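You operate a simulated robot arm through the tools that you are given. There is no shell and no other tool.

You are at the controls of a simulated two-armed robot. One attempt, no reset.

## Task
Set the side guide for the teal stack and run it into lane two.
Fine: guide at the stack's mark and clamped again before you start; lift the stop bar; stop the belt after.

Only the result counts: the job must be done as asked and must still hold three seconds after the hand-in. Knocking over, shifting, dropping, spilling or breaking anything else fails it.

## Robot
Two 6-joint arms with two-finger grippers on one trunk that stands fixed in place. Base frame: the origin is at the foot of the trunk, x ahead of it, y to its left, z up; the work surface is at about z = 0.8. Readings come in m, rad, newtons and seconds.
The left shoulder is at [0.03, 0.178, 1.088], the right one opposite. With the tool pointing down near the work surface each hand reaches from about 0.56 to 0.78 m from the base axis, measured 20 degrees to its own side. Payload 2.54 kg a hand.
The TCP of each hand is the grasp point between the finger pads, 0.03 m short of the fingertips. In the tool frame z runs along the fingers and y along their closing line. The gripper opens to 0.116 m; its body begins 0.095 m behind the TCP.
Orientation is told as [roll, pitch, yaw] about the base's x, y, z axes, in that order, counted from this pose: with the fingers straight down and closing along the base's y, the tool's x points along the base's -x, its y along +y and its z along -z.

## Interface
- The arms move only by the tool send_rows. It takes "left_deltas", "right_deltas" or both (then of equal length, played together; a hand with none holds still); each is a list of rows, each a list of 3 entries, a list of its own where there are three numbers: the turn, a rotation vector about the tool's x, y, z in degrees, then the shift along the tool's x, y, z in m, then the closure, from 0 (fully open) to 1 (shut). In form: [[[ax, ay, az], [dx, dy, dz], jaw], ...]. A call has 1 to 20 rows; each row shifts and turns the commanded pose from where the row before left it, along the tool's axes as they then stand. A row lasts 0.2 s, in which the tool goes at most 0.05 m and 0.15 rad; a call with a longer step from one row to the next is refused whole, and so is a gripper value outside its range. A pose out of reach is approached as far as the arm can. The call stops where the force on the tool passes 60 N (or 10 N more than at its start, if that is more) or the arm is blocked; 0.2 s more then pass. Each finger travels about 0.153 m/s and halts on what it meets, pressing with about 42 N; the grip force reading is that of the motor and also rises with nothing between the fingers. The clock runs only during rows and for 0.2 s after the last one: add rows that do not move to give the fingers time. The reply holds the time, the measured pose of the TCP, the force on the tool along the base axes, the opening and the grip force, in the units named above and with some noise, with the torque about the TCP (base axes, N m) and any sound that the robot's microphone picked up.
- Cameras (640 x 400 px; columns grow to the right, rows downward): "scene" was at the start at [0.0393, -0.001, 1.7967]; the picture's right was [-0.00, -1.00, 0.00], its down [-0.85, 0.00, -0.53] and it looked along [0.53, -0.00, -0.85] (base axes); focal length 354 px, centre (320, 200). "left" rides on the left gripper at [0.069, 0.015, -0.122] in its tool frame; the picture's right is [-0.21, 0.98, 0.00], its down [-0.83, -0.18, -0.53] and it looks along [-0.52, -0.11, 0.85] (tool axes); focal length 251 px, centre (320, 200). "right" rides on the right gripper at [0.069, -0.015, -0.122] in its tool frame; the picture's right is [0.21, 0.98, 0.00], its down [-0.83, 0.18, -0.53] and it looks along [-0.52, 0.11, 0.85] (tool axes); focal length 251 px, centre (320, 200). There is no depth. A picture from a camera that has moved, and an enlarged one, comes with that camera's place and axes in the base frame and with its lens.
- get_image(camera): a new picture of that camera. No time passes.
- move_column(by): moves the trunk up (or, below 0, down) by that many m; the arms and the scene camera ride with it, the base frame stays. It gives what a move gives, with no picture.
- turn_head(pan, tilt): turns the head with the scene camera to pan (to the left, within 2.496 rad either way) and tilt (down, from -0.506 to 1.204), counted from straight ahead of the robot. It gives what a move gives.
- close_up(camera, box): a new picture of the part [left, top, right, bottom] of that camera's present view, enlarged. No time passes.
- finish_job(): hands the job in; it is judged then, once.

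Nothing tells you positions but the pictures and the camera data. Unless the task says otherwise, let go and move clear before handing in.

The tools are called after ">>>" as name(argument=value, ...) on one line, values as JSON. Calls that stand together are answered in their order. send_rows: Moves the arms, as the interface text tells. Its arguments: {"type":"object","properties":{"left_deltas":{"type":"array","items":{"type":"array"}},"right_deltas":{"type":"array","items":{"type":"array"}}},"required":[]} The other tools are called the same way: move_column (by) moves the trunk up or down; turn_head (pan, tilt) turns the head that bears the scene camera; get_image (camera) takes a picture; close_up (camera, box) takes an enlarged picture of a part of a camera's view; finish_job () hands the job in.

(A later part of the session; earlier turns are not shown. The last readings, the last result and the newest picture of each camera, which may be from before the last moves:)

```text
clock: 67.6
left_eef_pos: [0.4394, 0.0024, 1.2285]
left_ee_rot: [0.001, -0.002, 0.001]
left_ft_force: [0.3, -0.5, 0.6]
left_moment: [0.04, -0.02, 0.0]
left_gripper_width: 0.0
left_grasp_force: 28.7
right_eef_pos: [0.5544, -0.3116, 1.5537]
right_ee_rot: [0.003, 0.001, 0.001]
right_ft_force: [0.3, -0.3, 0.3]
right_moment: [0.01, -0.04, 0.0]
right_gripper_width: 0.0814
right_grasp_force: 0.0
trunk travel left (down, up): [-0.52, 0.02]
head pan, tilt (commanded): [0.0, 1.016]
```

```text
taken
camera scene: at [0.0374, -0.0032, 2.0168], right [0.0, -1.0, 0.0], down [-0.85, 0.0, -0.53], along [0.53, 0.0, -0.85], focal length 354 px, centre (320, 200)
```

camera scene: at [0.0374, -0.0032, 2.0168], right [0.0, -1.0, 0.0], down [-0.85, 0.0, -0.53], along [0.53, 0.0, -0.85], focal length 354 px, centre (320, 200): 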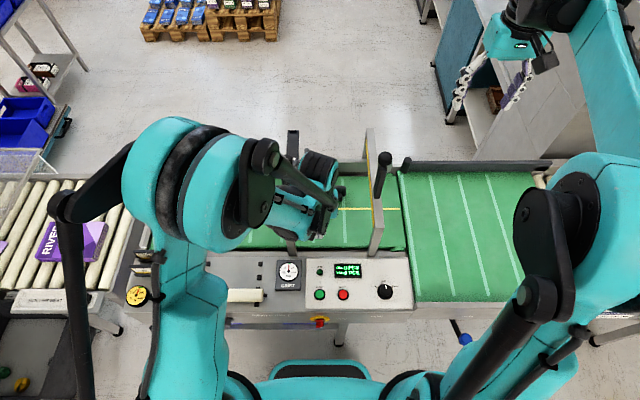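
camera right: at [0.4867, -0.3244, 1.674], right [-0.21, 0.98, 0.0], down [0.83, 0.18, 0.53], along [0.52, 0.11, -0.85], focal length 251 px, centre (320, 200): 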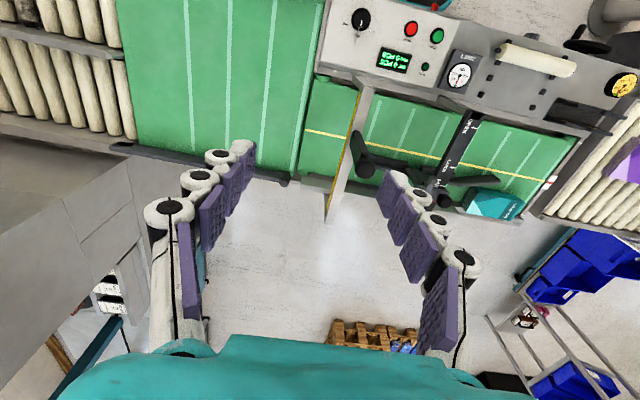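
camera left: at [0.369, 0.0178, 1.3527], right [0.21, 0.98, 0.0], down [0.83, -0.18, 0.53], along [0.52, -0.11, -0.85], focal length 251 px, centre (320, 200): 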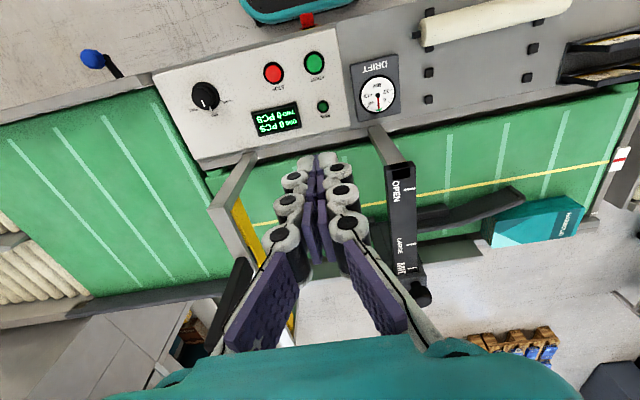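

START is at about (0.398, 0.002) and STOP at (0.399, -0.079). I'll tilt the closed left fingers back 20° and descend part way, checking clearance to the scale beam.

>>> send_rows(left_deltas=[[[0, 5, 0], [0, 0, 0], 1], [[0, 5, 0], [0, 0, 0], 1], [[0, 5, 0], [0, 0, 0], 1], [[0, 5, 0], [0, 0, 0], 1], [[0, 0, 0], [-0.0105, 0, 0.0399], 1], [[0, 0, 0], [-0.0105, 0, 0.0399], 1], [[0, 0, 0], [-0.0105, 0, 0.0399], 1], [[0, 0, 0], [-0.0105, 0, 0.0399], 1]])

>>> get_image(camera="scene")

>>> get_image(camera="right")

>>> get_image(camera="left")

```text
clock: 69.4
left_eef_pos: [0.4261, 0.0034, 1.0644]
left_ee_rot: [0.0, 0.348, 0.001]
left_ft_force: [0.5, 1.2, 0.1]
left_moment: [-0.02, 0.0, 0.02]
left_gripper_width: 0.0
left_grasp_force: 28.6
right_eef_pos: [0.5561, -0.3111, 1.552]
right_ee_rot: [0.0, 0.002, 0.0]
right_ft_force: [-0.3, 0.1, 0.1]
right_moment: [-0.01, 0.04, 0.01]
right_gripper_width: 0.0812
right_grasp_force: 0.0
trunk travel left (down, up): [-0.52, 0.02]
head pan, tilt (commanded): [0.0, 1.016]
```

```text
taken
camera scene: at [0.0407, -0.0012, 2.0167], right [0.0, -1.0, 0.0], down [-0.85, 0.0, -0.53], along [0.53, 0.0, -0.85], focal length 354 px, centre (320, 200)
```

scene: 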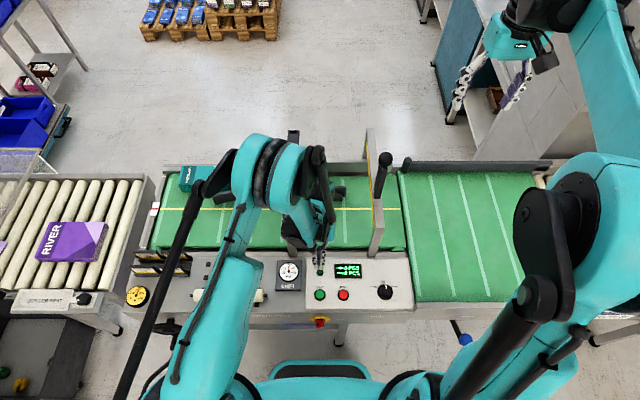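

```text
taken
camera right: at [0.4876, -0.3248, 1.6738], right [-0.21, 0.98, 0.0], down [0.83, 0.18, 0.53], along [0.52, 0.11, -0.85], focal length 251 px, centre (320, 200)
```

right: 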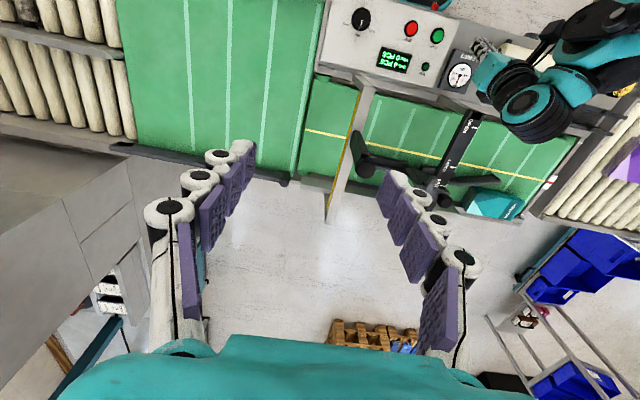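

```text
taken
camera left: at [0.4021, 0.0189, 1.2029], right [0.2, 0.98, -0.07], down [0.96, -0.18, 0.22], along [0.2, -0.11, -0.97], focal length 251 px, centre (320, 200)
```

left: 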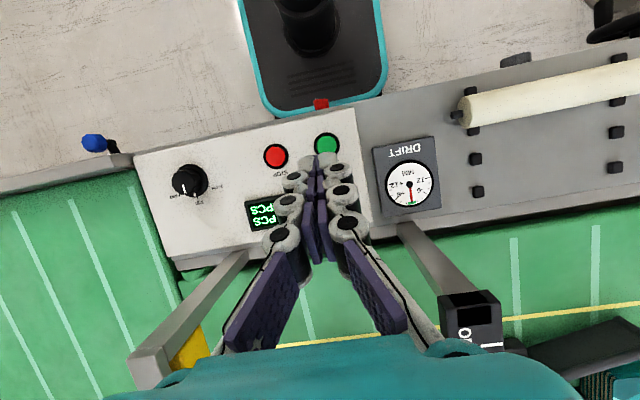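

The way down is clear and START reads (0.400, 0.002). I'll descend to hover about 0.035 m above the button.

>>> send_rows(left_deltas=[[[0, 0, 0], [-0.0098, -0.0002, 0.0361], 1], [[0, 0, 0], [-0.0098, -0.0002, 0.0361], 1], [[0, 0, 0], [-0.0098, -0.0002, 0.0361], 1], [[0, 0, 0], [-0.0098, -0.0002, 0.0361], 1], [[0, 0, 0], [-0.0098, -0.0002, 0.0361], 1], [[0, 0, 0], [0, 0, 0], 1]])

>>> get_image(camera="left")

>>> get_image(camera="scene")

>>> close_up(camera="right", box=[380, 0, 580, 150])

```text
clock: 70.8
left_eef_pos: [0.4399, -0.0069, 0.9619]
left_ee_rot: [0.001, 0.348, -0.001]
left_ft_force: [0.0, 0.2, -0.9]
left_moment: [0.0, 0.01, -0.01]
left_gripper_width: 0.0002
left_grasp_force: 29.5
left hand out of reach, approached as far as the arm can: row 1, 2, 3, 4, 5
right_eef_pos: [0.5563, -0.3103, 1.5519]
right_ee_rot: [0.001, -0.001, 0.0]
right_ft_force: [-0.3, 0.0, 0.1]
right_moment: [-0.05, 0.01, -0.01]
right_gripper_width: 0.081
right_grasp_force: 0.1
trunk travel left (down, up): [-0.52, 0.02]
head pan, tilt (commanded): [0.0, 1.016]
```

```text
taken
camera left: at [0.4152, 0.009, 1.1024], right [0.2, 0.98, -0.07], down [0.96, -0.18, 0.22], along [0.2, -0.11, -0.97], focal length 251 px, centre (320, 200)
```

left: 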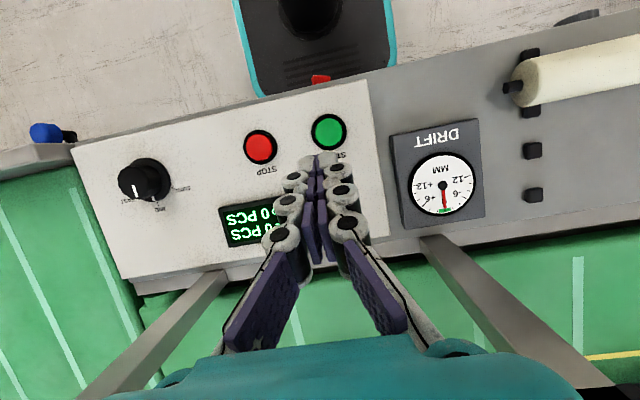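

```text
taken
camera scene: at [0.0392, -0.0009, 2.0167], right [0.0, -1.0, 0.0], down [-0.85, 0.0, -0.53], along [0.53, 0.0, -0.85], focal length 354 px, centre (320, 200)
```

scene: 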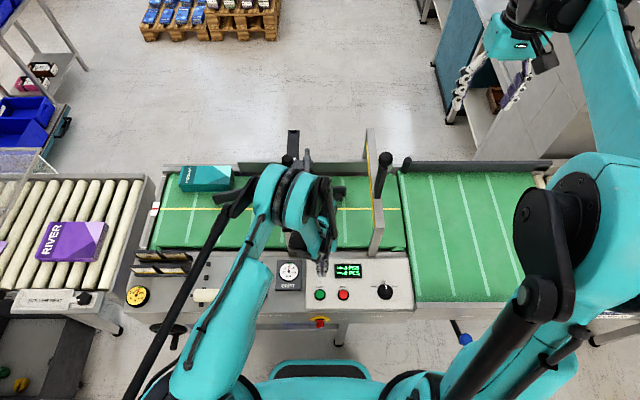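

```text
2.67 times, centred on (480, 75) of right
camera zoom: at [0.4864, -0.3245, 1.6742], right [-0.21, 0.98, 0.0], down [0.83, 0.18, 0.53], along [0.52, 0.11, -0.85], focal length 670 px, centre (-107, 533)
```

zoom: 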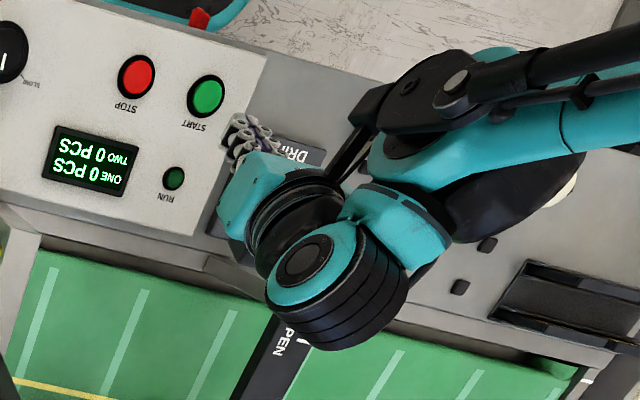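

The left arm cannot fold in that close to START, and its forearm would come near the scale beam. The right arm suits START better, and the left can take STOP. First I'll retract the left hand up and to its own side.

>>> send_rows(left_deltas=[[[0, 0, 0], [0.0096, 0, -0.0409], 1], [[0, 0, 0], [0.0096, 0, -0.0409], 1], [[0, 0, 0], [0.0096, 0, -0.0409], 1], [[0, 0, 0], [0.0096, 0, -0.0409], 1], [[0, 0, 0], [0.0096, 0, -0.0409], 1], [[0, 0, 0], [0.0096, 0, -0.0409], 1], [[0, 0, 0], [0.0096, 0, -0.0409], 1], [[0, 0, 0], [0.0096, 0, -0.0409], 1]], right_deltas=[[[0, 5, 0], [0, 0, 0], 1], [[0, 5, 0], [0, 0, 0], 1], [[0, 5, 0], [0, 0, 0], 1], [[0, 5, 0], [0, 0, 0], 1], [[0, 5, 0], [0, 0, 0], 1], [[0, 5, 0], [0, 0, 0], 1], [[0, 5, 0], [0, 0, 0], 1], [[0, 0, 0], [0, 0, 0], 1]])

>>> send_rows(left_deltas=[[[0, 0, 0], [-0.02, 0.04, 0.0], 1], [[0, 0, 0], [-0.02, 0.04, 0.0], 1], [[0, 0, 0], [-0.02, 0.04, 0.0], 1], [[0, 0, 0], [-0.02, 0.04, 0.0], 1], [[0, 0, 0], [0, 0.04, 0.0], 1], [[0, 0, 0], [0, 0.04, 0.0], 1], [[0, 0, 0], [0, 0.03, 0.0], 1]])

>>> get_image(camera="scene")

```text
clock: 72.6
left_eef_pos: [0.4804, -0.0057, 1.2991]
left_ee_rot: [0.0, 0.348, 0.0]
left_ft_force: [-0.2, 0.3, 0.2]
left_moment: [0.0, -0.02, -0.05]
left_gripper_width: 0.0001
left_grasp_force: 28.4
right_eef_pos: [0.5543, -0.3133, 1.5528]
right_ee_rot: [-0.004, 0.45, 0.0]
right_ft_force: [0.8, 0.2, -0.2]
right_moment: [0.01, -0.03, 0.01]
right_gripper_width: 0.0
right_grasp_force: 28.1
right hand out of reach, approached as far as the arm can: row 6, 7
trunk travel left (down, up): [-0.52, 0.02]
head pan, tilt (commanded): [0.0, 1.016]
```

```text
clock: 74.2
left_eef_pos: [0.5562, 0.2643, 1.2683]
left_ee_rot: [0.0, 0.35, 0.0]
left_ft_force: [0.7, 0.8, 1.0]
left_moment: [-0.03, 0.01, 0.02]
left_gripper_width: 0.0
left_grasp_force: 28.2
right_eef_pos: [0.5565, -0.3118, 1.553]
right_ee_rot: [-0.007, 0.452, 0.0]
right_ft_force: [0.4, -0.3, -0.5]
right_moment: [-0.04, 0.05, -0.03]
right_gripper_width: 0.0
right_grasp_force: 28.5
trunk travel left (down, up): [-0.52, 0.02]
head pan, tilt (commanded): [0.0, 1.016]
```

```text
taken
camera scene: at [0.0403, 0.0009, 2.0167], right [0.0, -1.0, 0.0], down [-0.85, 0.0, -0.53], along [0.53, 0.0, -0.85], focal length 354 px, centre (320, 200)
```

scene: 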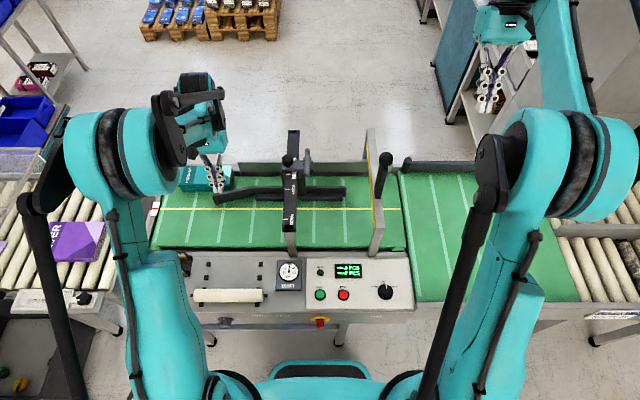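

The left hand is clear. The right hand has tilted back about 26°, so I'll bring it over above the panel in line with START.

>>> send_rows(right_deltas=[[[0, 0, 0], [-0.0087, 0.0347, 0.027], 1], [[0, 0, 0], [-0.0087, 0.0347, 0.027], 1], [[0, 0, 0], [-0.0087, 0.0347, 0.027], 1], [[0, 0, 0], [-0.0087, 0.0347, 0.027], 1], [[0, 0, 0], [-0.0087, 0.0347, 0.027], 1], [[0, 0, 0], [-0.0087, 0.0347, 0.027], 1], [[0, 0, 0], [-0.0087, 0.0347, 0.027], 1], [[0, 0, 0], [-0.0087, 0.0347, 0.027], 1], [[0, 0, 0], [-0.0087, 0.0347, 0.027], 1]])

>>> get_image(camera="scene")

>>> get_image(camera="right")

```text
clock: 76.2
left_eef_pos: [0.5564, 0.2639, 1.2685]
left_ee_rot: [0.0, 0.35, -0.001]
left_ft_force: [0.4, 0.1, -0.2]
left_moment: [-0.01, -0.01, 0.04]
left_gripper_width: 0.0
left_grasp_force: 28.5
right_eef_pos: [0.5201, 0.0047, 1.2982]
right_ee_rot: [-0.007, 0.451, -0.001]
right_ft_force: [-0.5, 0.7, 0.7]
right_moment: [-0.01, 0.02, 0.01]
right_gripper_width: 0.0
right_grasp_force: 28.7
trunk travel left (down, up): [-0.52, 0.02]
head pan, tilt (commanded): [0.0, 1.016]
```

```text
taken
camera scene: at [0.0403, 0.0014, 2.0167], right [0.0, -1.0, 0.0], down [-0.85, 0.0, -0.53], along [0.53, 0.0, -0.85], focal length 354 px, centre (320, 200)
```

scene: 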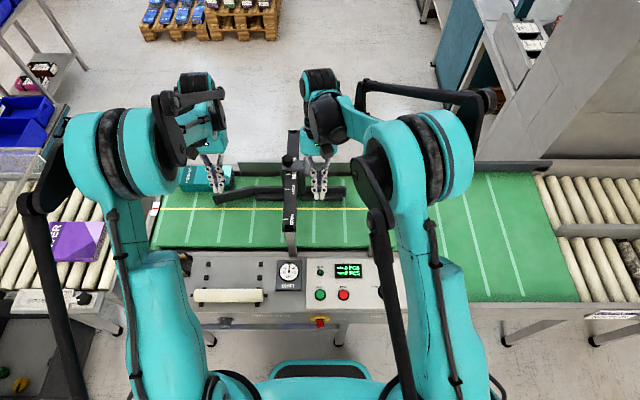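

```text
taken
camera right: at [0.5108, -0.0098, 1.4378], right [-0.19, 0.98, 0.09], down [0.98, 0.18, 0.12], along [0.1, 0.11, -0.99], focal length 251 px, centre (320, 200)
```

right: 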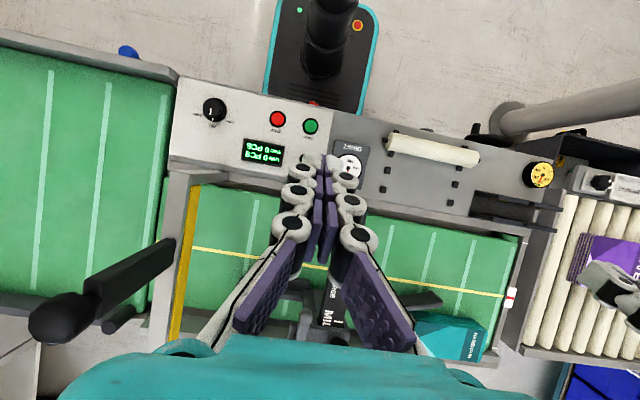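

>>> send_rows(right_deltas=[[[0, 5, 0], [0, 0, 0], 1], [[0, 5, 0], [0, 0, 0], 1], [[0, 0, 0], [0, 0, 0], 1]])

```text
clock: 77.0
left_eef_pos: [0.556, 0.2628, 1.2705]
left_ee_rot: [0.0, 0.349, 0.0]
left_ft_force: [-0.8, -0.5, 0.1]
left_moment: [-0.03, 0.0, -0.01]
left_gripper_width: 0.0
left_grasp_force: 28.6
right_eef_pos: [0.5175, 0.0036, 1.2988]
right_ee_rot: [0.003, 0.461, 0.0]
right_ft_force: [-0.5, 0.6, 0.1]
right_moment: [0.02, 0.0, -0.02]
right_gripper_width: 0.0
right_grasp_force: 28.7
right hand out of reach, approached as far as the arm can: row 1, 2
trunk travel left (down, up): [-0.52, 0.02]
head pan, tilt (commanded): [0.0, 1.016]
```

Tilt stops at about 26° there, which is enough. I'll descend toward the panel along an inward path.

>>> send_rows(right_deltas=[[[0, 0, 0], [-0.0129, -0.0002, 0.0412], 1], [[0, 0, 0], [-0.0129, -0.0002, 0.0412], 1], [[0, 0, 0], [-0.0129, -0.0002, 0.0412], 1], [[0, 0, 0], [-0.0129, -0.0002, 0.0412], 1], [[0, 0, 0], [-0.0129, -0.0002, 0.0412], 1], [[0, 0, 0], [-0.0129, -0.0002, 0.0412], 1], [[0, 0, 0], [-0.0129, -0.0002, 0.0412], 1]])

>>> get_image(camera="scene")

>>> get_image(camera="right")

>>> get_image(camera="left")

```text
clock: 78.6
left_eef_pos: [0.5571, 0.2634, 1.2692]
left_ee_rot: [-0.001, 0.348, 0.0]
left_ft_force: [0.6, -0.2, 0.3]
left_moment: [0.01, 0.0, -0.04]
left_gripper_width: 0.0003
left_grasp_force: 28.7
right_eef_pos: [0.4715, 0.0029, 1.0008]
right_ee_rot: [0.003, 0.462, 0.0]
right_ft_force: [-0.1, -0.1, 0.3]
right_moment: [0.04, -0.01, 0.0]
right_gripper_width: 0.0
right_grasp_force: 29.2
trunk travel left (down, up): [-0.52, 0.02]
head pan, tilt (commanded): [0.0, 1.016]
```

```text
taken
camera scene: at [0.0405, -0.0007, 2.0167], right [0.0, -1.0, 0.0], down [-0.85, 0.0, -0.53], along [0.53, 0.0, -0.85], focal length 354 px, centre (320, 200)
```

scene: 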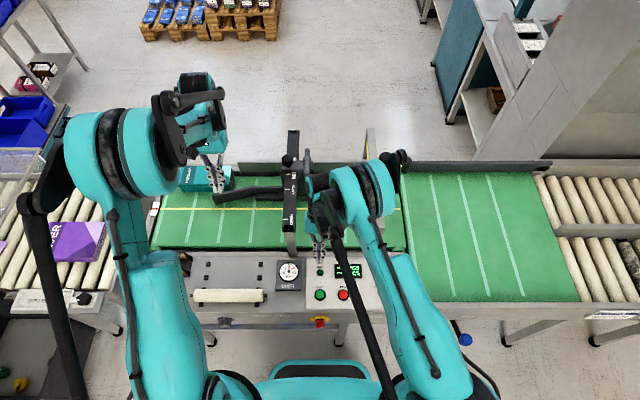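

```text
taken
camera right: at [0.4639, -0.0111, 1.1391], right [-0.19, 0.98, 0.1], down [0.98, 0.18, 0.11], along [0.09, 0.12, -0.99], focal length 251 px, centre (320, 200)
```

right: 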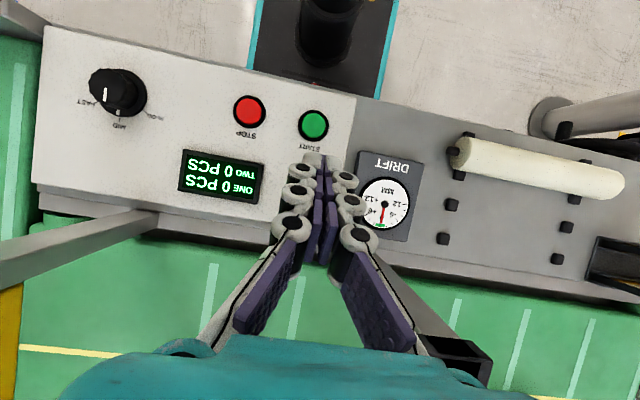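

```text
taken
camera left: at [0.5326, 0.2789, 1.4085], right [0.2, 0.98, -0.07], down [0.96, -0.18, 0.22], along [0.2, -0.11, -0.97], focal length 251 px, centre (320, 200)
```

left: 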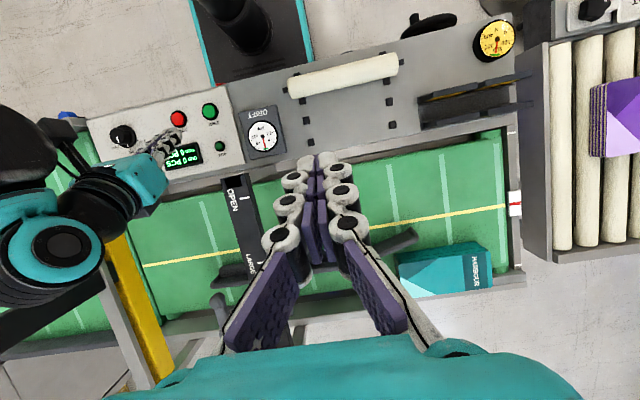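

The right hand is clear of the beam and portal. I'll go down along the finger direction to hover above START.

>>> send_rows(right_deltas=[[[0, 0, 0], [-0.0007, -0.0002, 0.0342], 1], [[0, 0, 0], [-0.0007, -0.0002, 0.0342], 1], [[0, 0, 0], [-0.0007, -0.0002, 0.0342], 1], [[0, 0, 0], [-0.0007, -0.0002, 0.0342], 1], [[0, 0, 0], [0, 0, 0], 1]])

>>> get_image(camera="right")

>>> close_up(camera="scene", box=[260, 200, 420, 320])

>>> close_up(camera="left", box=[80, 60, 280, 200])

```text
clock: 79.8
left_eef_pos: [0.5556, 0.263, 1.2696]
left_ee_rot: [0.001, 0.349, -0.001]
left_ft_force: [1.2, -0.3, 0.1]
left_moment: [-0.04, -0.01, 0.01]
left_gripper_width: 0.0001
left_grasp_force: 28.5
right_eef_pos: [0.4174, 0.0018, 0.9739]
right_ee_rot: [0.004, 0.462, -0.001]
right_ft_force: [-0.3, -0.5, 0.0]
right_moment: [0.0, 0.01, 0.01]
right_gripper_width: 0.0003
right_grasp_force: 28.0
right hand out of reach, approached as far as the arm can: row 1, 2, 3, 4
trunk travel left (down, up): [-0.52, 0.02]
head pan, tilt (commanded): [0.0, 1.016]
```

```text
taken
camera right: at [0.4087, -0.0128, 1.1133], right [-0.19, 0.98, 0.1], down [0.98, 0.18, 0.11], along [0.09, 0.12, -0.99], focal length 251 px, centre (320, 200)
```

right: 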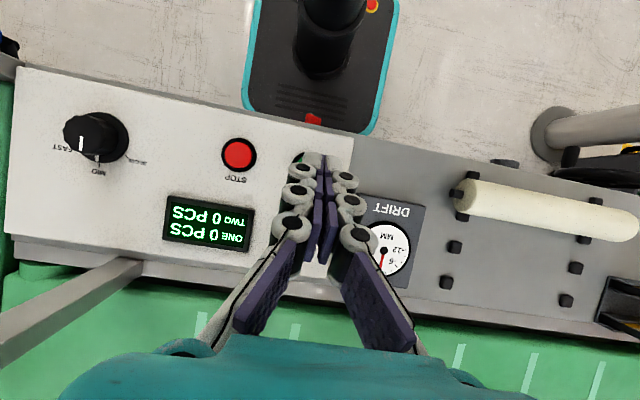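

```text
3.33 times, centred on (340, 260) of scene
camera zoom: at [0.0393, -0.0008, 2.0167], right [0.0, -1.0, 0.0], down [-0.85, 0.0, -0.53], along [0.53, 0.0, -0.85], focal length 1181 px, centre (253, 0)
```

zoom: 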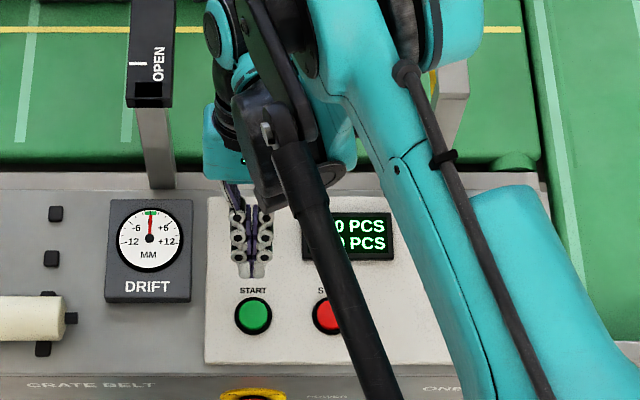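

```text
2.86 times, centred on (180, 130) of left
camera zoom: at [0.5318, 0.2788, 1.4089], right [0.2, 0.98, -0.07], down [0.96, -0.18, 0.22], along [0.2, -0.11, -0.97], focal length 718 px, centre (720, 400)
```

zoom: 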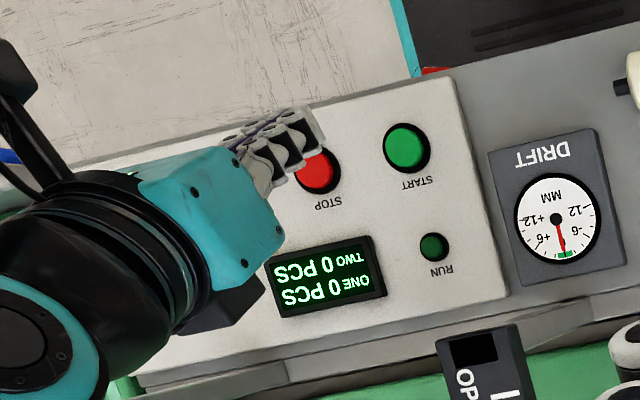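

The hand will not go lower than about 0.34 m below the shoulder, so it needs the trunk lower rather than higher. I'll lift the right hand a little and then lower the trunk, so the arm keeps some travel for the press.

>>> send_rows(right_deltas=[[[0, 0, 0], [0.0134, 0, -0.0269], 1], [[0, 0, 0], [0.0134, 0, -0.0269], 1], [[0, 0, 0], [0, 0, 0], 1]])

>>> move_column(by=-0.1)

>>> get_image(camera="scene")

>>> get_image(camera="right")

>>> get_image(camera="left")

```text
clock: 80.6
left_eef_pos: [0.556, 0.263, 1.2679]
left_ee_rot: [0.001, 0.349, 0.0]
left_ft_force: [-0.6, 0.0, -0.3]
left_moment: [0.0, -0.03, 0.02]
left_gripper_width: 0.0001
left_grasp_force: 28.8
right_eef_pos: [0.4183, 0.0013, 1.0344]
right_ee_rot: [0.003, 0.461, 0.0]
right_ft_force: [0.6, 0.2, 0.8]
right_moment: [-0.04, 0.02, 0.01]
right_gripper_width: 0.0001
right_grasp_force: 29.0
trunk travel left (down, up): [-0.52, 0.02]
head pan, tilt (commanded): [0.0, 1.016]
```

```text
clock: 81.9
left_eef_pos: [0.5555, 0.2644, 1.1696]
left_ee_rot: [0.0, 0.349, -0.001]
left_ft_force: [0.1, 0.0, 1.3]
left_moment: [0.03, -0.01, -0.01]
left_gripper_width: 0.0
left_grasp_force: 28.2
right_eef_pos: [0.4181, 0.002, 0.9344]
right_ee_rot: [0.004, 0.464, 0.0]
right_ft_force: [0.0, 0.0, -0.7]
right_moment: [-0.03, -0.02, 0.0]
right_gripper_width: 0.0
right_grasp_force: 28.3
trunk travel left (down, up): [-0.42, 0.12]
head pan, tilt (commanded): [0.0, 1.016]
```

```text
taken
camera scene: at [0.0389, -0.0008, 1.9169], right [0.0, -1.0, 0.0], down [-0.85, 0.0, -0.53], along [0.53, 0.0, -0.85], focal length 354 px, centre (320, 200)
```

scene: 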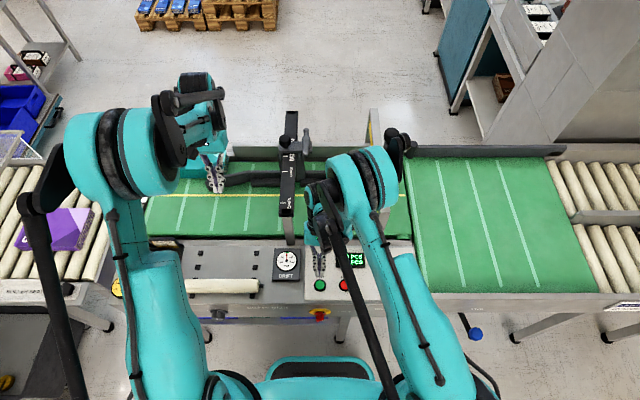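

```text
taken
camera right: at [0.4097, -0.0123, 1.0739], right [-0.19, 0.98, 0.1], down [0.98, 0.18, 0.11], along [0.09, 0.12, -0.99], focal length 251 px, centre (320, 200)
```

right: 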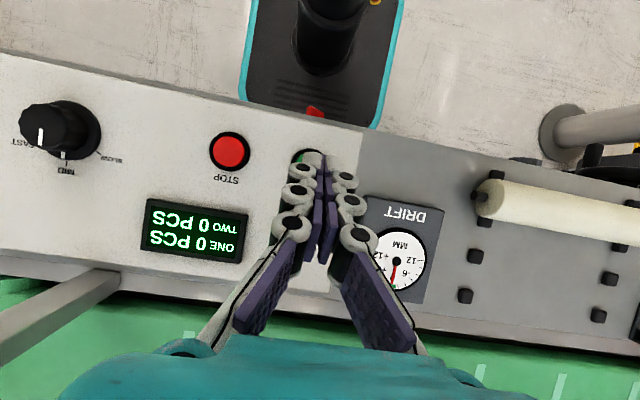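

```text
taken
camera left: at [0.5315, 0.2788, 1.3092], right [0.2, 0.98, -0.07], down [0.96, -0.18, 0.22], along [0.2, -0.11, -0.97], focal length 251 px, centre (320, 200)
```

left: 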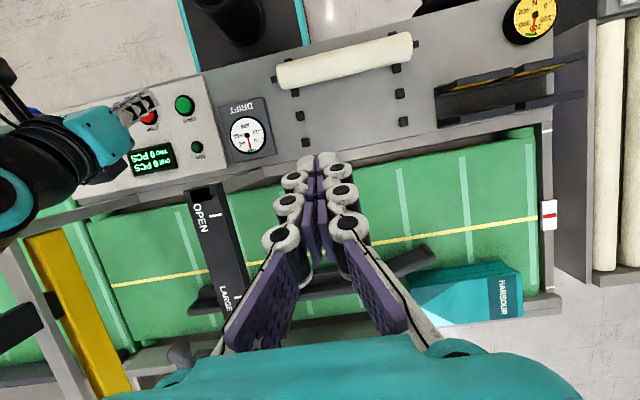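

The finger is lining up with START. I'll lower the trunk 0.06 m more to hover just above it.

>>> move_column(by=-0.06)

>>> get_image(camera="right")

>>> close_up(camera="scene", box=[260, 200, 420, 320])

>>> close_up(camera="left", box=[80, 60, 280, 200])

```text
clock: 82.9
left_eef_pos: [0.5555, 0.2637, 1.1093]
left_ee_rot: [0.0, 0.349, -0.001]
left_ft_force: [0.1, 0.3, 0.5]
left_moment: [-0.03, 0.01, 0.0]
left_gripper_width: 0.0
left_grasp_force: 28.9
right_eef_pos: [0.4187, 0.0025, 0.8743]
right_ee_rot: [0.005, 0.461, 0.001]
right_ft_force: [-0.4, 0.3, 0.7]
right_moment: [0.02, -0.02, 0.01]
right_gripper_width: 0.0
right_grasp_force: 28.9
trunk travel left (down, up): [-0.36, 0.18]
head pan, tilt (commanded): [0.0, 1.016]
```

```text
taken
camera right: at [0.4098, -0.0123, 1.0138], right [-0.19, 0.98, 0.1], down [0.98, 0.18, 0.11], along [0.09, 0.12, -0.99], focal length 251 px, centre (320, 200)
```

right: 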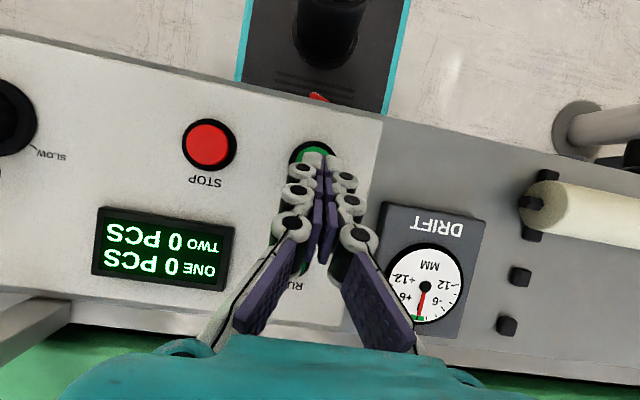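

```text
3.33 times, centred on (340, 260) of scene
camera zoom: at [0.039, -0.0008, 1.8568], right [0.0, -1.0, 0.0], down [-0.85, 0.0, -0.53], along [0.53, 0.0, -0.85], focal length 1181 px, centre (253, 0)
```

zoom: 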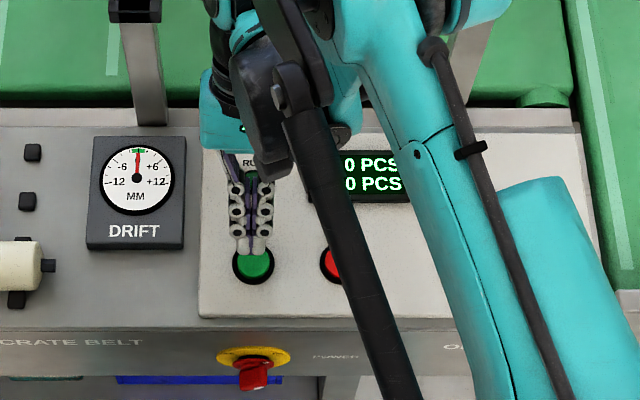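

```text
2.86 times, centred on (180, 130) of left
camera zoom: at [0.5316, 0.2788, 1.2491], right [0.2, 0.98, -0.07], down [0.96, -0.18, 0.22], along [0.2, -0.11, -0.97], focal length 718 px, centre (720, 400)
```

zoom: 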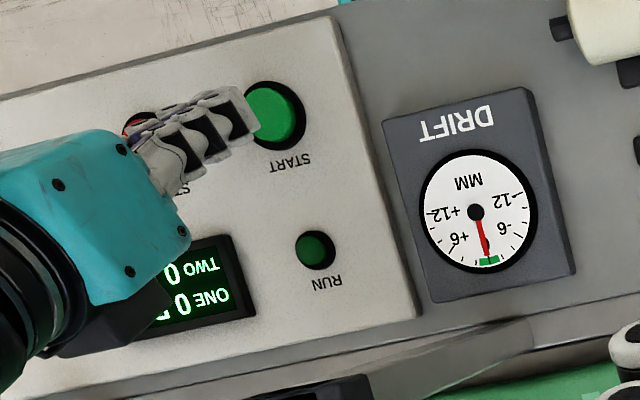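

The fingertip is right over START. I'll press down in small steps and watch the force and the RUN lamp.

>>> send_rows(right_deltas=[[[0, 0, 0], [-0.004, -0.0005, 0.0114], 1], [[0, 0, 0], [-0.004, -0.0005, 0.0114], 1], [[0, 0, 0], [-0.004, -0.0005, 0.0114], 1]])

>>> close_up(camera="left", box=[80, 60, 280, 200])

>>> get_image(camera="scene")

```text
clock: 83.7
left_eef_pos: [0.5537, 0.264, 1.1128]
left_ee_rot: [-0.001, 0.346, -0.001]
left_ft_force: [-0.7, 0.2, -0.3]
left_moment: [-0.01, -0.02, -0.01]
left_gripper_width: 0.0
left_grasp_force: 28.6
right_eef_pos: [0.4134, 0.0002, 0.8449]
right_ee_rot: [0.005, 0.461, -0.003]
right_ft_force: [25.1, 5.1, 54.8]
right_moment: [-0.11, -0.38, 0.12]
right_gripper_width: 0.0063
right_grasp_force: 28.4
trunk travel left (down, up): [-0.36, 0.18]
head pan, tilt (commanded): [0.0, 1.016]
heard: click
```

```text
2.86 times, centred on (180, 130) of left
camera zoom: at [0.5289, 0.2793, 1.2525], right [0.2, 0.98, -0.07], down [0.96, -0.18, 0.22], along [0.2, -0.11, -0.97], focal length 718 px, centre (720, 400)
```

zoom: 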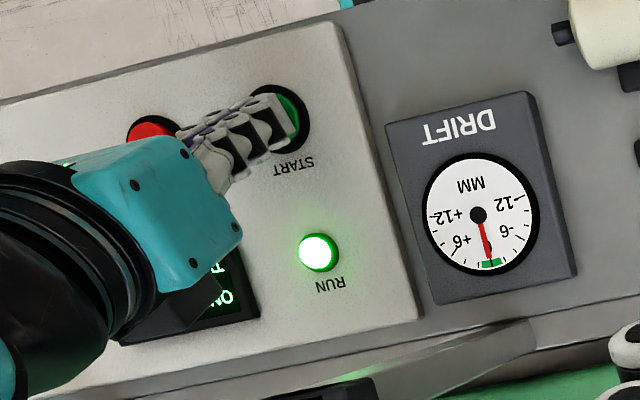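

```text
taken
camera scene: at [0.0353, -0.0002, 1.859], right [0.0, -1.0, 0.0], down [-0.85, 0.0, -0.53], along [0.53, 0.0, -0.85], focal length 354 px, centre (320, 200)
```

scene: 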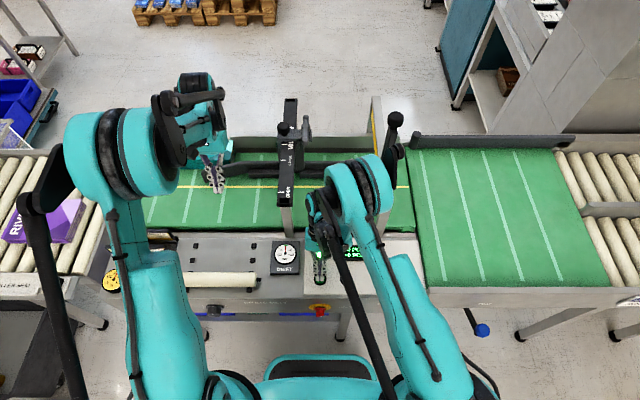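

RUN is lit and a click was heard, so the belt is running. I'll lift the finger off the button and watch the stack.

>>> send_rows(right_deltas=[[[0, 0, 0], [0.0067, 0, -0.0134], 1], [[0, 0, 0], [0.0067, 0, -0.0134], 1], [[0, 0, 0], [0.0067, 0, -0.0134], 1]])

>>> get_image(camera="scene")

>>> get_image(camera="left")

```text
clock: 84.5
left_eef_pos: [0.5577, 0.2628, 1.1074]
left_ee_rot: [0.002, 0.35, 0.0]
left_ft_force: [0.5, 0.3, -1.2]
left_moment: [-0.01, 0.03, -0.03]
left_gripper_width: 0.0003
left_grasp_force: 28.4
right_eef_pos: [0.413, 0.0006, 0.8839]
right_ee_rot: [0.004, 0.464, -0.001]
right_ft_force: [-0.2, -0.5, 0.1]
right_moment: [-0.02, -0.03, -0.01]
right_gripper_width: 0.0
right_grasp_force: 28.8
trunk travel left (down, up): [-0.36, 0.18]
head pan, tilt (commanded): [0.0, 1.016]
```

```text
taken
camera scene: at [0.0396, -0.0007, 1.8565], right [0.0, -1.0, 0.0], down [-0.85, 0.0, -0.53], along [0.53, 0.0, -0.85], focal length 354 px, centre (320, 200)
```

scene: 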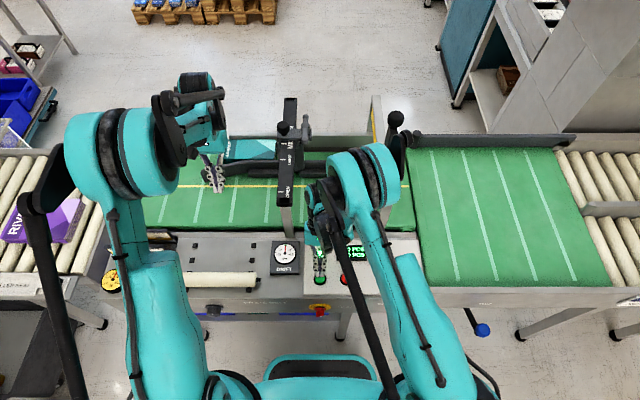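

```text
taken
camera left: at [0.5323, 0.279, 1.2484], right [0.2, 0.98, -0.07], down [0.96, -0.18, 0.22], along [0.2, -0.11, -0.97], focal length 251 px, centre (320, 200)
```

left: 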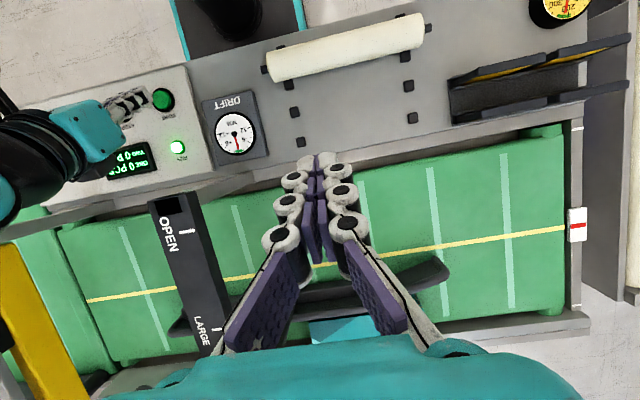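

The stack is moving into the channel between guide and fence. I'll lift the right hand up and out of the way, checking on the stack as I go.

>>> send_rows(right_deltas=[[[0, 0, 0], [0.0155, 0, -0.0425], 1], [[0, 0, 0], [0.0155, 0, -0.0425], 1], [[0, 0, 0], [0.0155, 0, -0.0425], 1], [[0, 0, 0], [0.0155, 0, -0.0425], 1]])

>>> get_image(camera="scene")

>>> get_image(camera="right")

```text
clock: 85.5
left_eef_pos: [0.5553, 0.2622, 1.1104]
left_ee_rot: [0.001, 0.349, 0.001]
left_ft_force: [-0.2, 0.0, 0.2]
left_moment: [-0.04, -0.02, -0.02]
left_gripper_width: 0.0003
left_grasp_force: 28.3
right_eef_pos: [0.4328, -0.0, 1.0633]
right_ee_rot: [0.005, 0.461, 0.0]
right_ft_force: [-0.9, -0.7, -0.9]
right_moment: [-0.02, -0.02, -0.02]
right_gripper_width: 0.0
right_grasp_force: 28.2
trunk travel left (down, up): [-0.36, 0.18]
head pan, tilt (commanded): [0.0, 1.016]
```

```text
taken
camera scene: at [0.0378, -0.001, 1.8568], right [0.0, -1.0, 0.0], down [-0.85, 0.0, -0.53], along [0.53, 0.0, -0.85], focal length 354 px, centre (320, 200)
```

scene: 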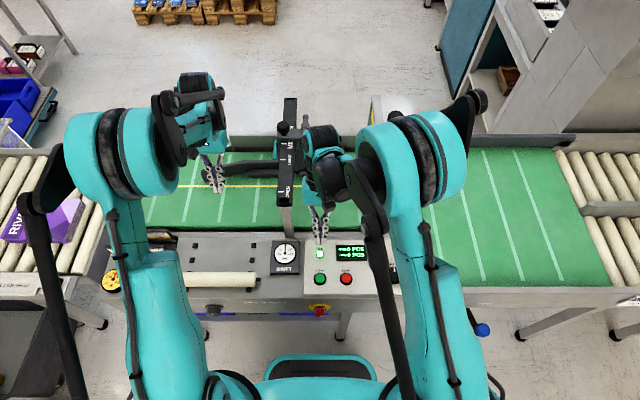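

```text
taken
camera right: at [0.4242, -0.0154, 1.2028], right [-0.19, 0.98, 0.1], down [0.98, 0.18, 0.11], along [0.09, 0.12, -0.99], focal length 251 px, centre (320, 200)
```

right: 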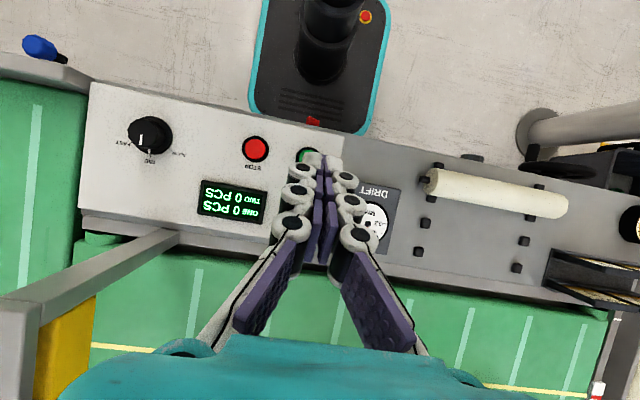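

>>> send_rows(right_deltas=[[[0, 0, 0], [0.0155, 0, -0.0425], 1], [[0, 0, 0], [0.0155, 0, -0.0425], 1], [[0, 0, 0], [0.0155, 0, -0.0425], 1], [[0, 0, 0], [0.0155, 0, -0.0425], 1], [[0, 0, 0], [0.0, -0.045, 0], 1], [[0, 0, 0], [0.0, -0.045, 0], 1]])

>>> get_image(camera="scene")

>>> get_image(camera="left")

```text
clock: 86.9
left_eef_pos: [0.5558, 0.2628, 1.1093]
left_ee_rot: [0.002, 0.349, 0.0]
left_ft_force: [0.1, -0.6, 0.3]
left_moment: [0.01, 0.01, -0.01]
left_gripper_width: 0.0003
left_grasp_force: 28.8
right_eef_pos: [0.4526, -0.091, 1.2429]
right_ee_rot: [0.007, 0.446, 0.002]
right_ft_force: [-0.7, -0.2, -0.4]
right_moment: [-0.01, -0.02, -0.01]
right_gripper_width: 0.0001
right_grasp_force: 28.6
trunk travel left (down, up): [-0.36, 0.18]
head pan, tilt (commanded): [0.0, 1.016]
```

```text
taken
camera scene: at [0.0386, -0.0021, 1.8567], right [0.0, -1.0, 0.0], down [-0.85, 0.0, -0.53], along [0.53, 0.0, -0.85], focal length 354 px, centre (320, 200)
```

scene: 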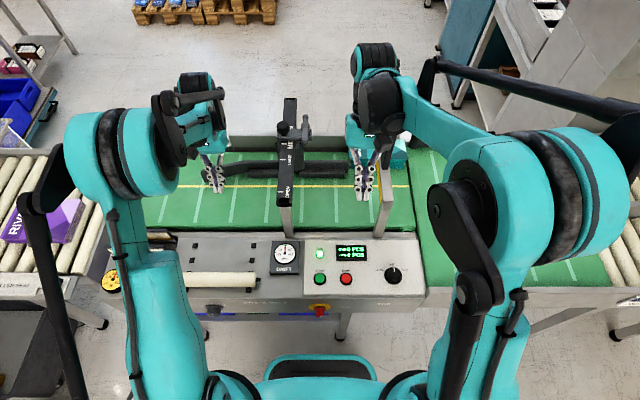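

```text
taken
camera left: at [0.5313, 0.2781, 1.2493], right [0.2, 0.98, -0.07], down [0.96, -0.18, 0.22], along [0.2, -0.11, -0.97], focal length 251 px, centre (320, 200)
```

left: 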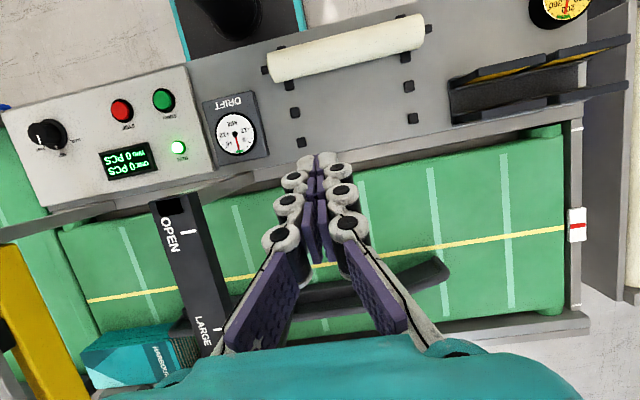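

The stack has passed under the raised stop bar. I'll move the right hand further right and bring the left hand over toward STOP while the stack travels on.

>>> send_rows(left_deltas=[[[0, 0, 0], [0.0152, -0.0429, -0.0104], 1], [[0, 0, 0], [0.0152, -0.0429, -0.0104], 1], [[0, 0, 0], [0.0152, -0.0429, -0.0104], 1], [[0, 0, 0], [0.0152, -0.0429, -0.0104], 1]], right_deltas=[[[0, 0, 0], [-0.005, -0.047, -0.005], 1], [[0, 0, 0], [-0.005, -0.047, -0.005], 1], [[0, 0, 0], [-0.005, -0.047, -0.005], 1], [[0, 0, 0], [-0.005, -0.047, -0.005], 1]])

>>> get_image(camera="scene")

>>> get_image(camera="right")

```text
clock: 87.9
left_eef_pos: [0.5141, 0.0891, 1.1685]
left_ee_rot: [0.004, 0.35, 0.0]
left_ft_force: [-0.6, 0.2, -0.6]
left_moment: [0.1, 0.02, -0.05]
left_gripper_width: 0.0
left_grasp_force: 28.4
right_eef_pos: [0.4794, -0.2837, 1.2488]
right_ee_rot: [0.004, 0.446, 0.001]
right_ft_force: [0.1, -1.0, -0.1]
right_moment: [0.05, -0.01, 0.0]
right_gripper_width: 0.0
right_grasp_force: 29.0
trunk travel left (down, up): [-0.36, 0.18]
head pan, tilt (commanded): [0.0, 1.016]
```

```text
taken
camera scene: at [0.0387, -0.0059, 1.8567], right [0.0, -1.0, 0.0], down [-0.85, 0.0, -0.53], along [0.53, 0.0, -0.85], focal length 354 px, centre (320, 200)
```

scene: 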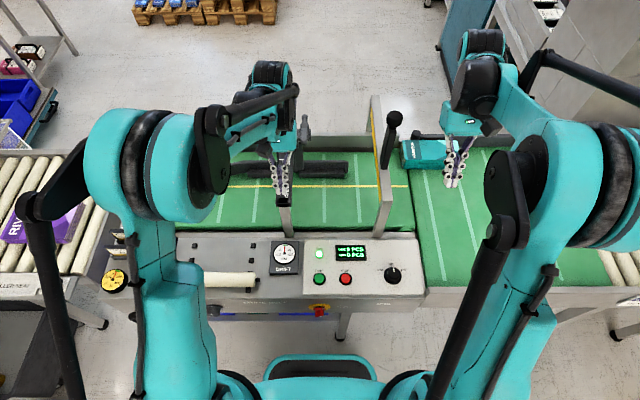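

```text
taken
camera right: at [0.4693, -0.2972, 1.3888], right [-0.19, 0.98, 0.1], down [0.98, 0.18, 0.13], along [0.1, 0.12, -0.99], focal length 251 px, centre (320, 200)
```

right: 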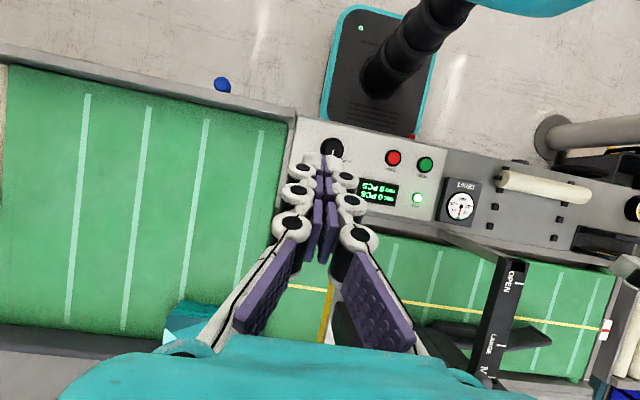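

The stack is on the right bed, running straight along the far edge toward lane two. I'll carry on bringing the left hand toward STOP.

>>> send_rows(left_deltas=[[[0, 0, 0], [0.0152, -0.0429, -0.0104], 1], [[0, 0, 0], [0.0152, -0.0429, -0.0104], 1], [[0, 0, 0], [0.0152, -0.0429, -0.0104], 1], [[0, 0, 0], [0.0152, -0.0429, -0.0104], 1]], right_deltas=[[[0, 0, 0], [-0.01, -0.04, -0.01], 1], [[0, 0, 0], [-0.01, -0.02, -0.01], 1], [[0, 0, 0], [0, 0, 0], 1], [[0, 0, 0], [0, 0, 0], 1]])

>>> get_image(camera="scene")

>>> get_image(camera="right")

>>> get_image(camera="left")

```text
clock: 88.9
left_eef_pos: [0.4709, -0.0836, 1.2304]
left_ee_rot: [0.002, 0.348, 0.003]
left_ft_force: [0.2, -1.1, 0.1]
left_moment: [0.02, 0.01, -0.01]
left_gripper_width: 0.0
left_grasp_force: 28.8
right_eef_pos: [0.5061, -0.342, 1.2588]
right_ee_rot: [0.004, 0.455, 0.001]
right_ft_force: [0.3, -0.2, -0.5]
right_moment: [0.05, 0.0, -0.01]
right_gripper_width: 0.0
right_grasp_force: 28.8
trunk travel left (down, up): [-0.36, 0.18]
head pan, tilt (commanded): [0.0, 1.016]
```

```text
taken
camera scene: at [0.0388, -0.0046, 1.8567], right [0.0, -1.0, 0.0], down [-0.85, 0.0, -0.53], along [0.53, 0.0, -0.85], focal length 354 px, centre (320, 200)
```

scene: 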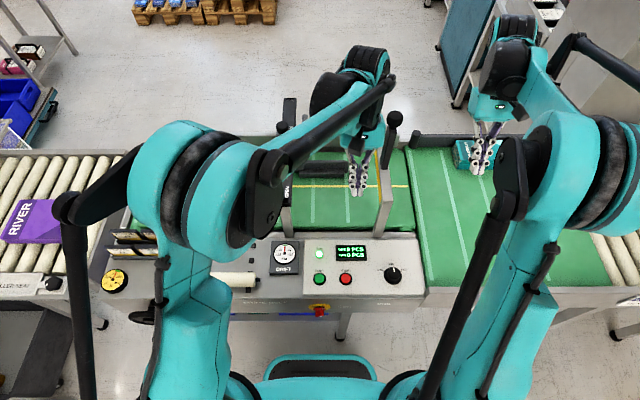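

```text
taken
camera right: at [0.4982, -0.356, 1.398], right [-0.19, 0.98, 0.1], down [0.98, 0.18, 0.12], along [0.1, 0.12, -0.99], focal length 251 px, centre (320, 200)
```

right: 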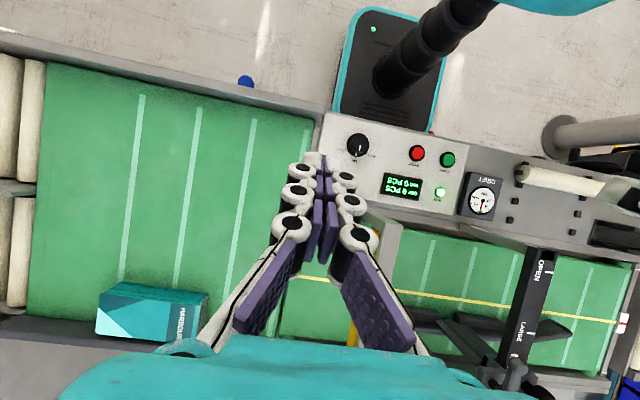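

```text
taken
camera left: at [0.4455, -0.0679, 1.369], right [0.2, 0.98, -0.07], down [0.96, -0.18, 0.22], along [0.2, -0.11, -0.97], focal length 251 px, centre (320, 200)
```

left: 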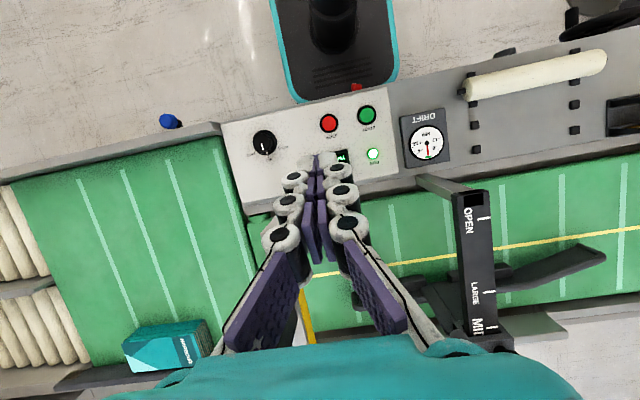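

The stack is lined up with lane two. I'll lower the left hand toward STOP.

>>> send_rows(left_deltas=[[[0, 0, 0], [-0.0081, 0.0005, 0.0439], 1], [[0, 0, 0], [-0.0081, 0.0005, 0.0439], 1], [[0, 0, 0], [-0.0081, 0.0005, 0.0439], 1], [[0, 0, 0], [-0.0081, 0.0005, 0.0439], 1], [[0, 0, 0], [-0.0081, 0.0005, 0.0439], 1]])

>>> get_image(camera="right")

>>> get_image(camera="left")

```text
clock: 90.1
left_eef_pos: [0.4334, -0.0773, 1.0073]
left_ee_rot: [0.0, 0.351, -0.001]
left_ft_force: [0.4, 0.2, -0.4]
left_moment: [0.02, 0.0, 0.01]
left_gripper_width: 0.0
left_grasp_force: 28.0
right_eef_pos: [0.508, -0.3387, 1.2592]
right_ee_rot: [0.003, 0.459, 0.0]
right_ft_force: [-0.8, -0.9, 0.0]
right_moment: [0.0, 0.04, 0.04]
right_gripper_width: 0.0
right_grasp_force: 28.7
trunk travel left (down, up): [-0.36, 0.18]
head pan, tilt (commanded): [0.0, 1.016]
```

```text
taken
camera right: at [0.4994, -0.3531, 1.3983], right [-0.19, 0.98, 0.1], down [0.98, 0.18, 0.12], along [0.1, 0.12, -0.99], focal length 251 px, centre (320, 200)
```

right: 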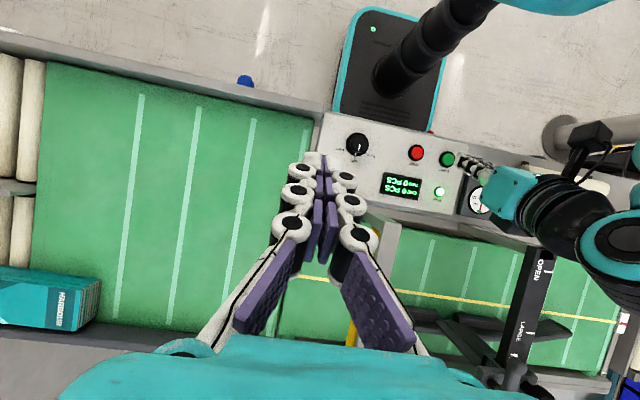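

```text
taken
camera left: at [0.4096, -0.062, 1.1477], right [0.2, 0.98, -0.07], down [0.96, -0.18, 0.22], along [0.2, -0.11, -0.97], focal length 251 px, centre (320, 200)
```

left: 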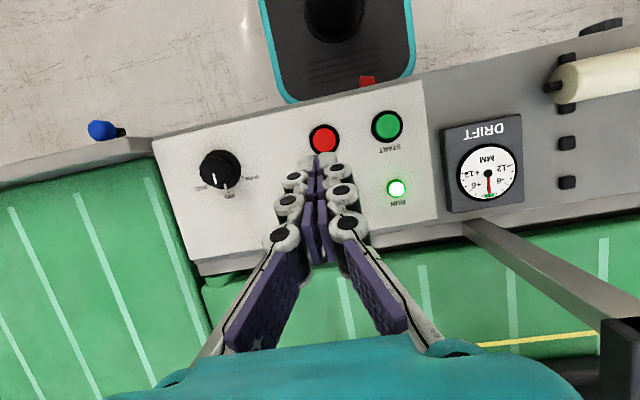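

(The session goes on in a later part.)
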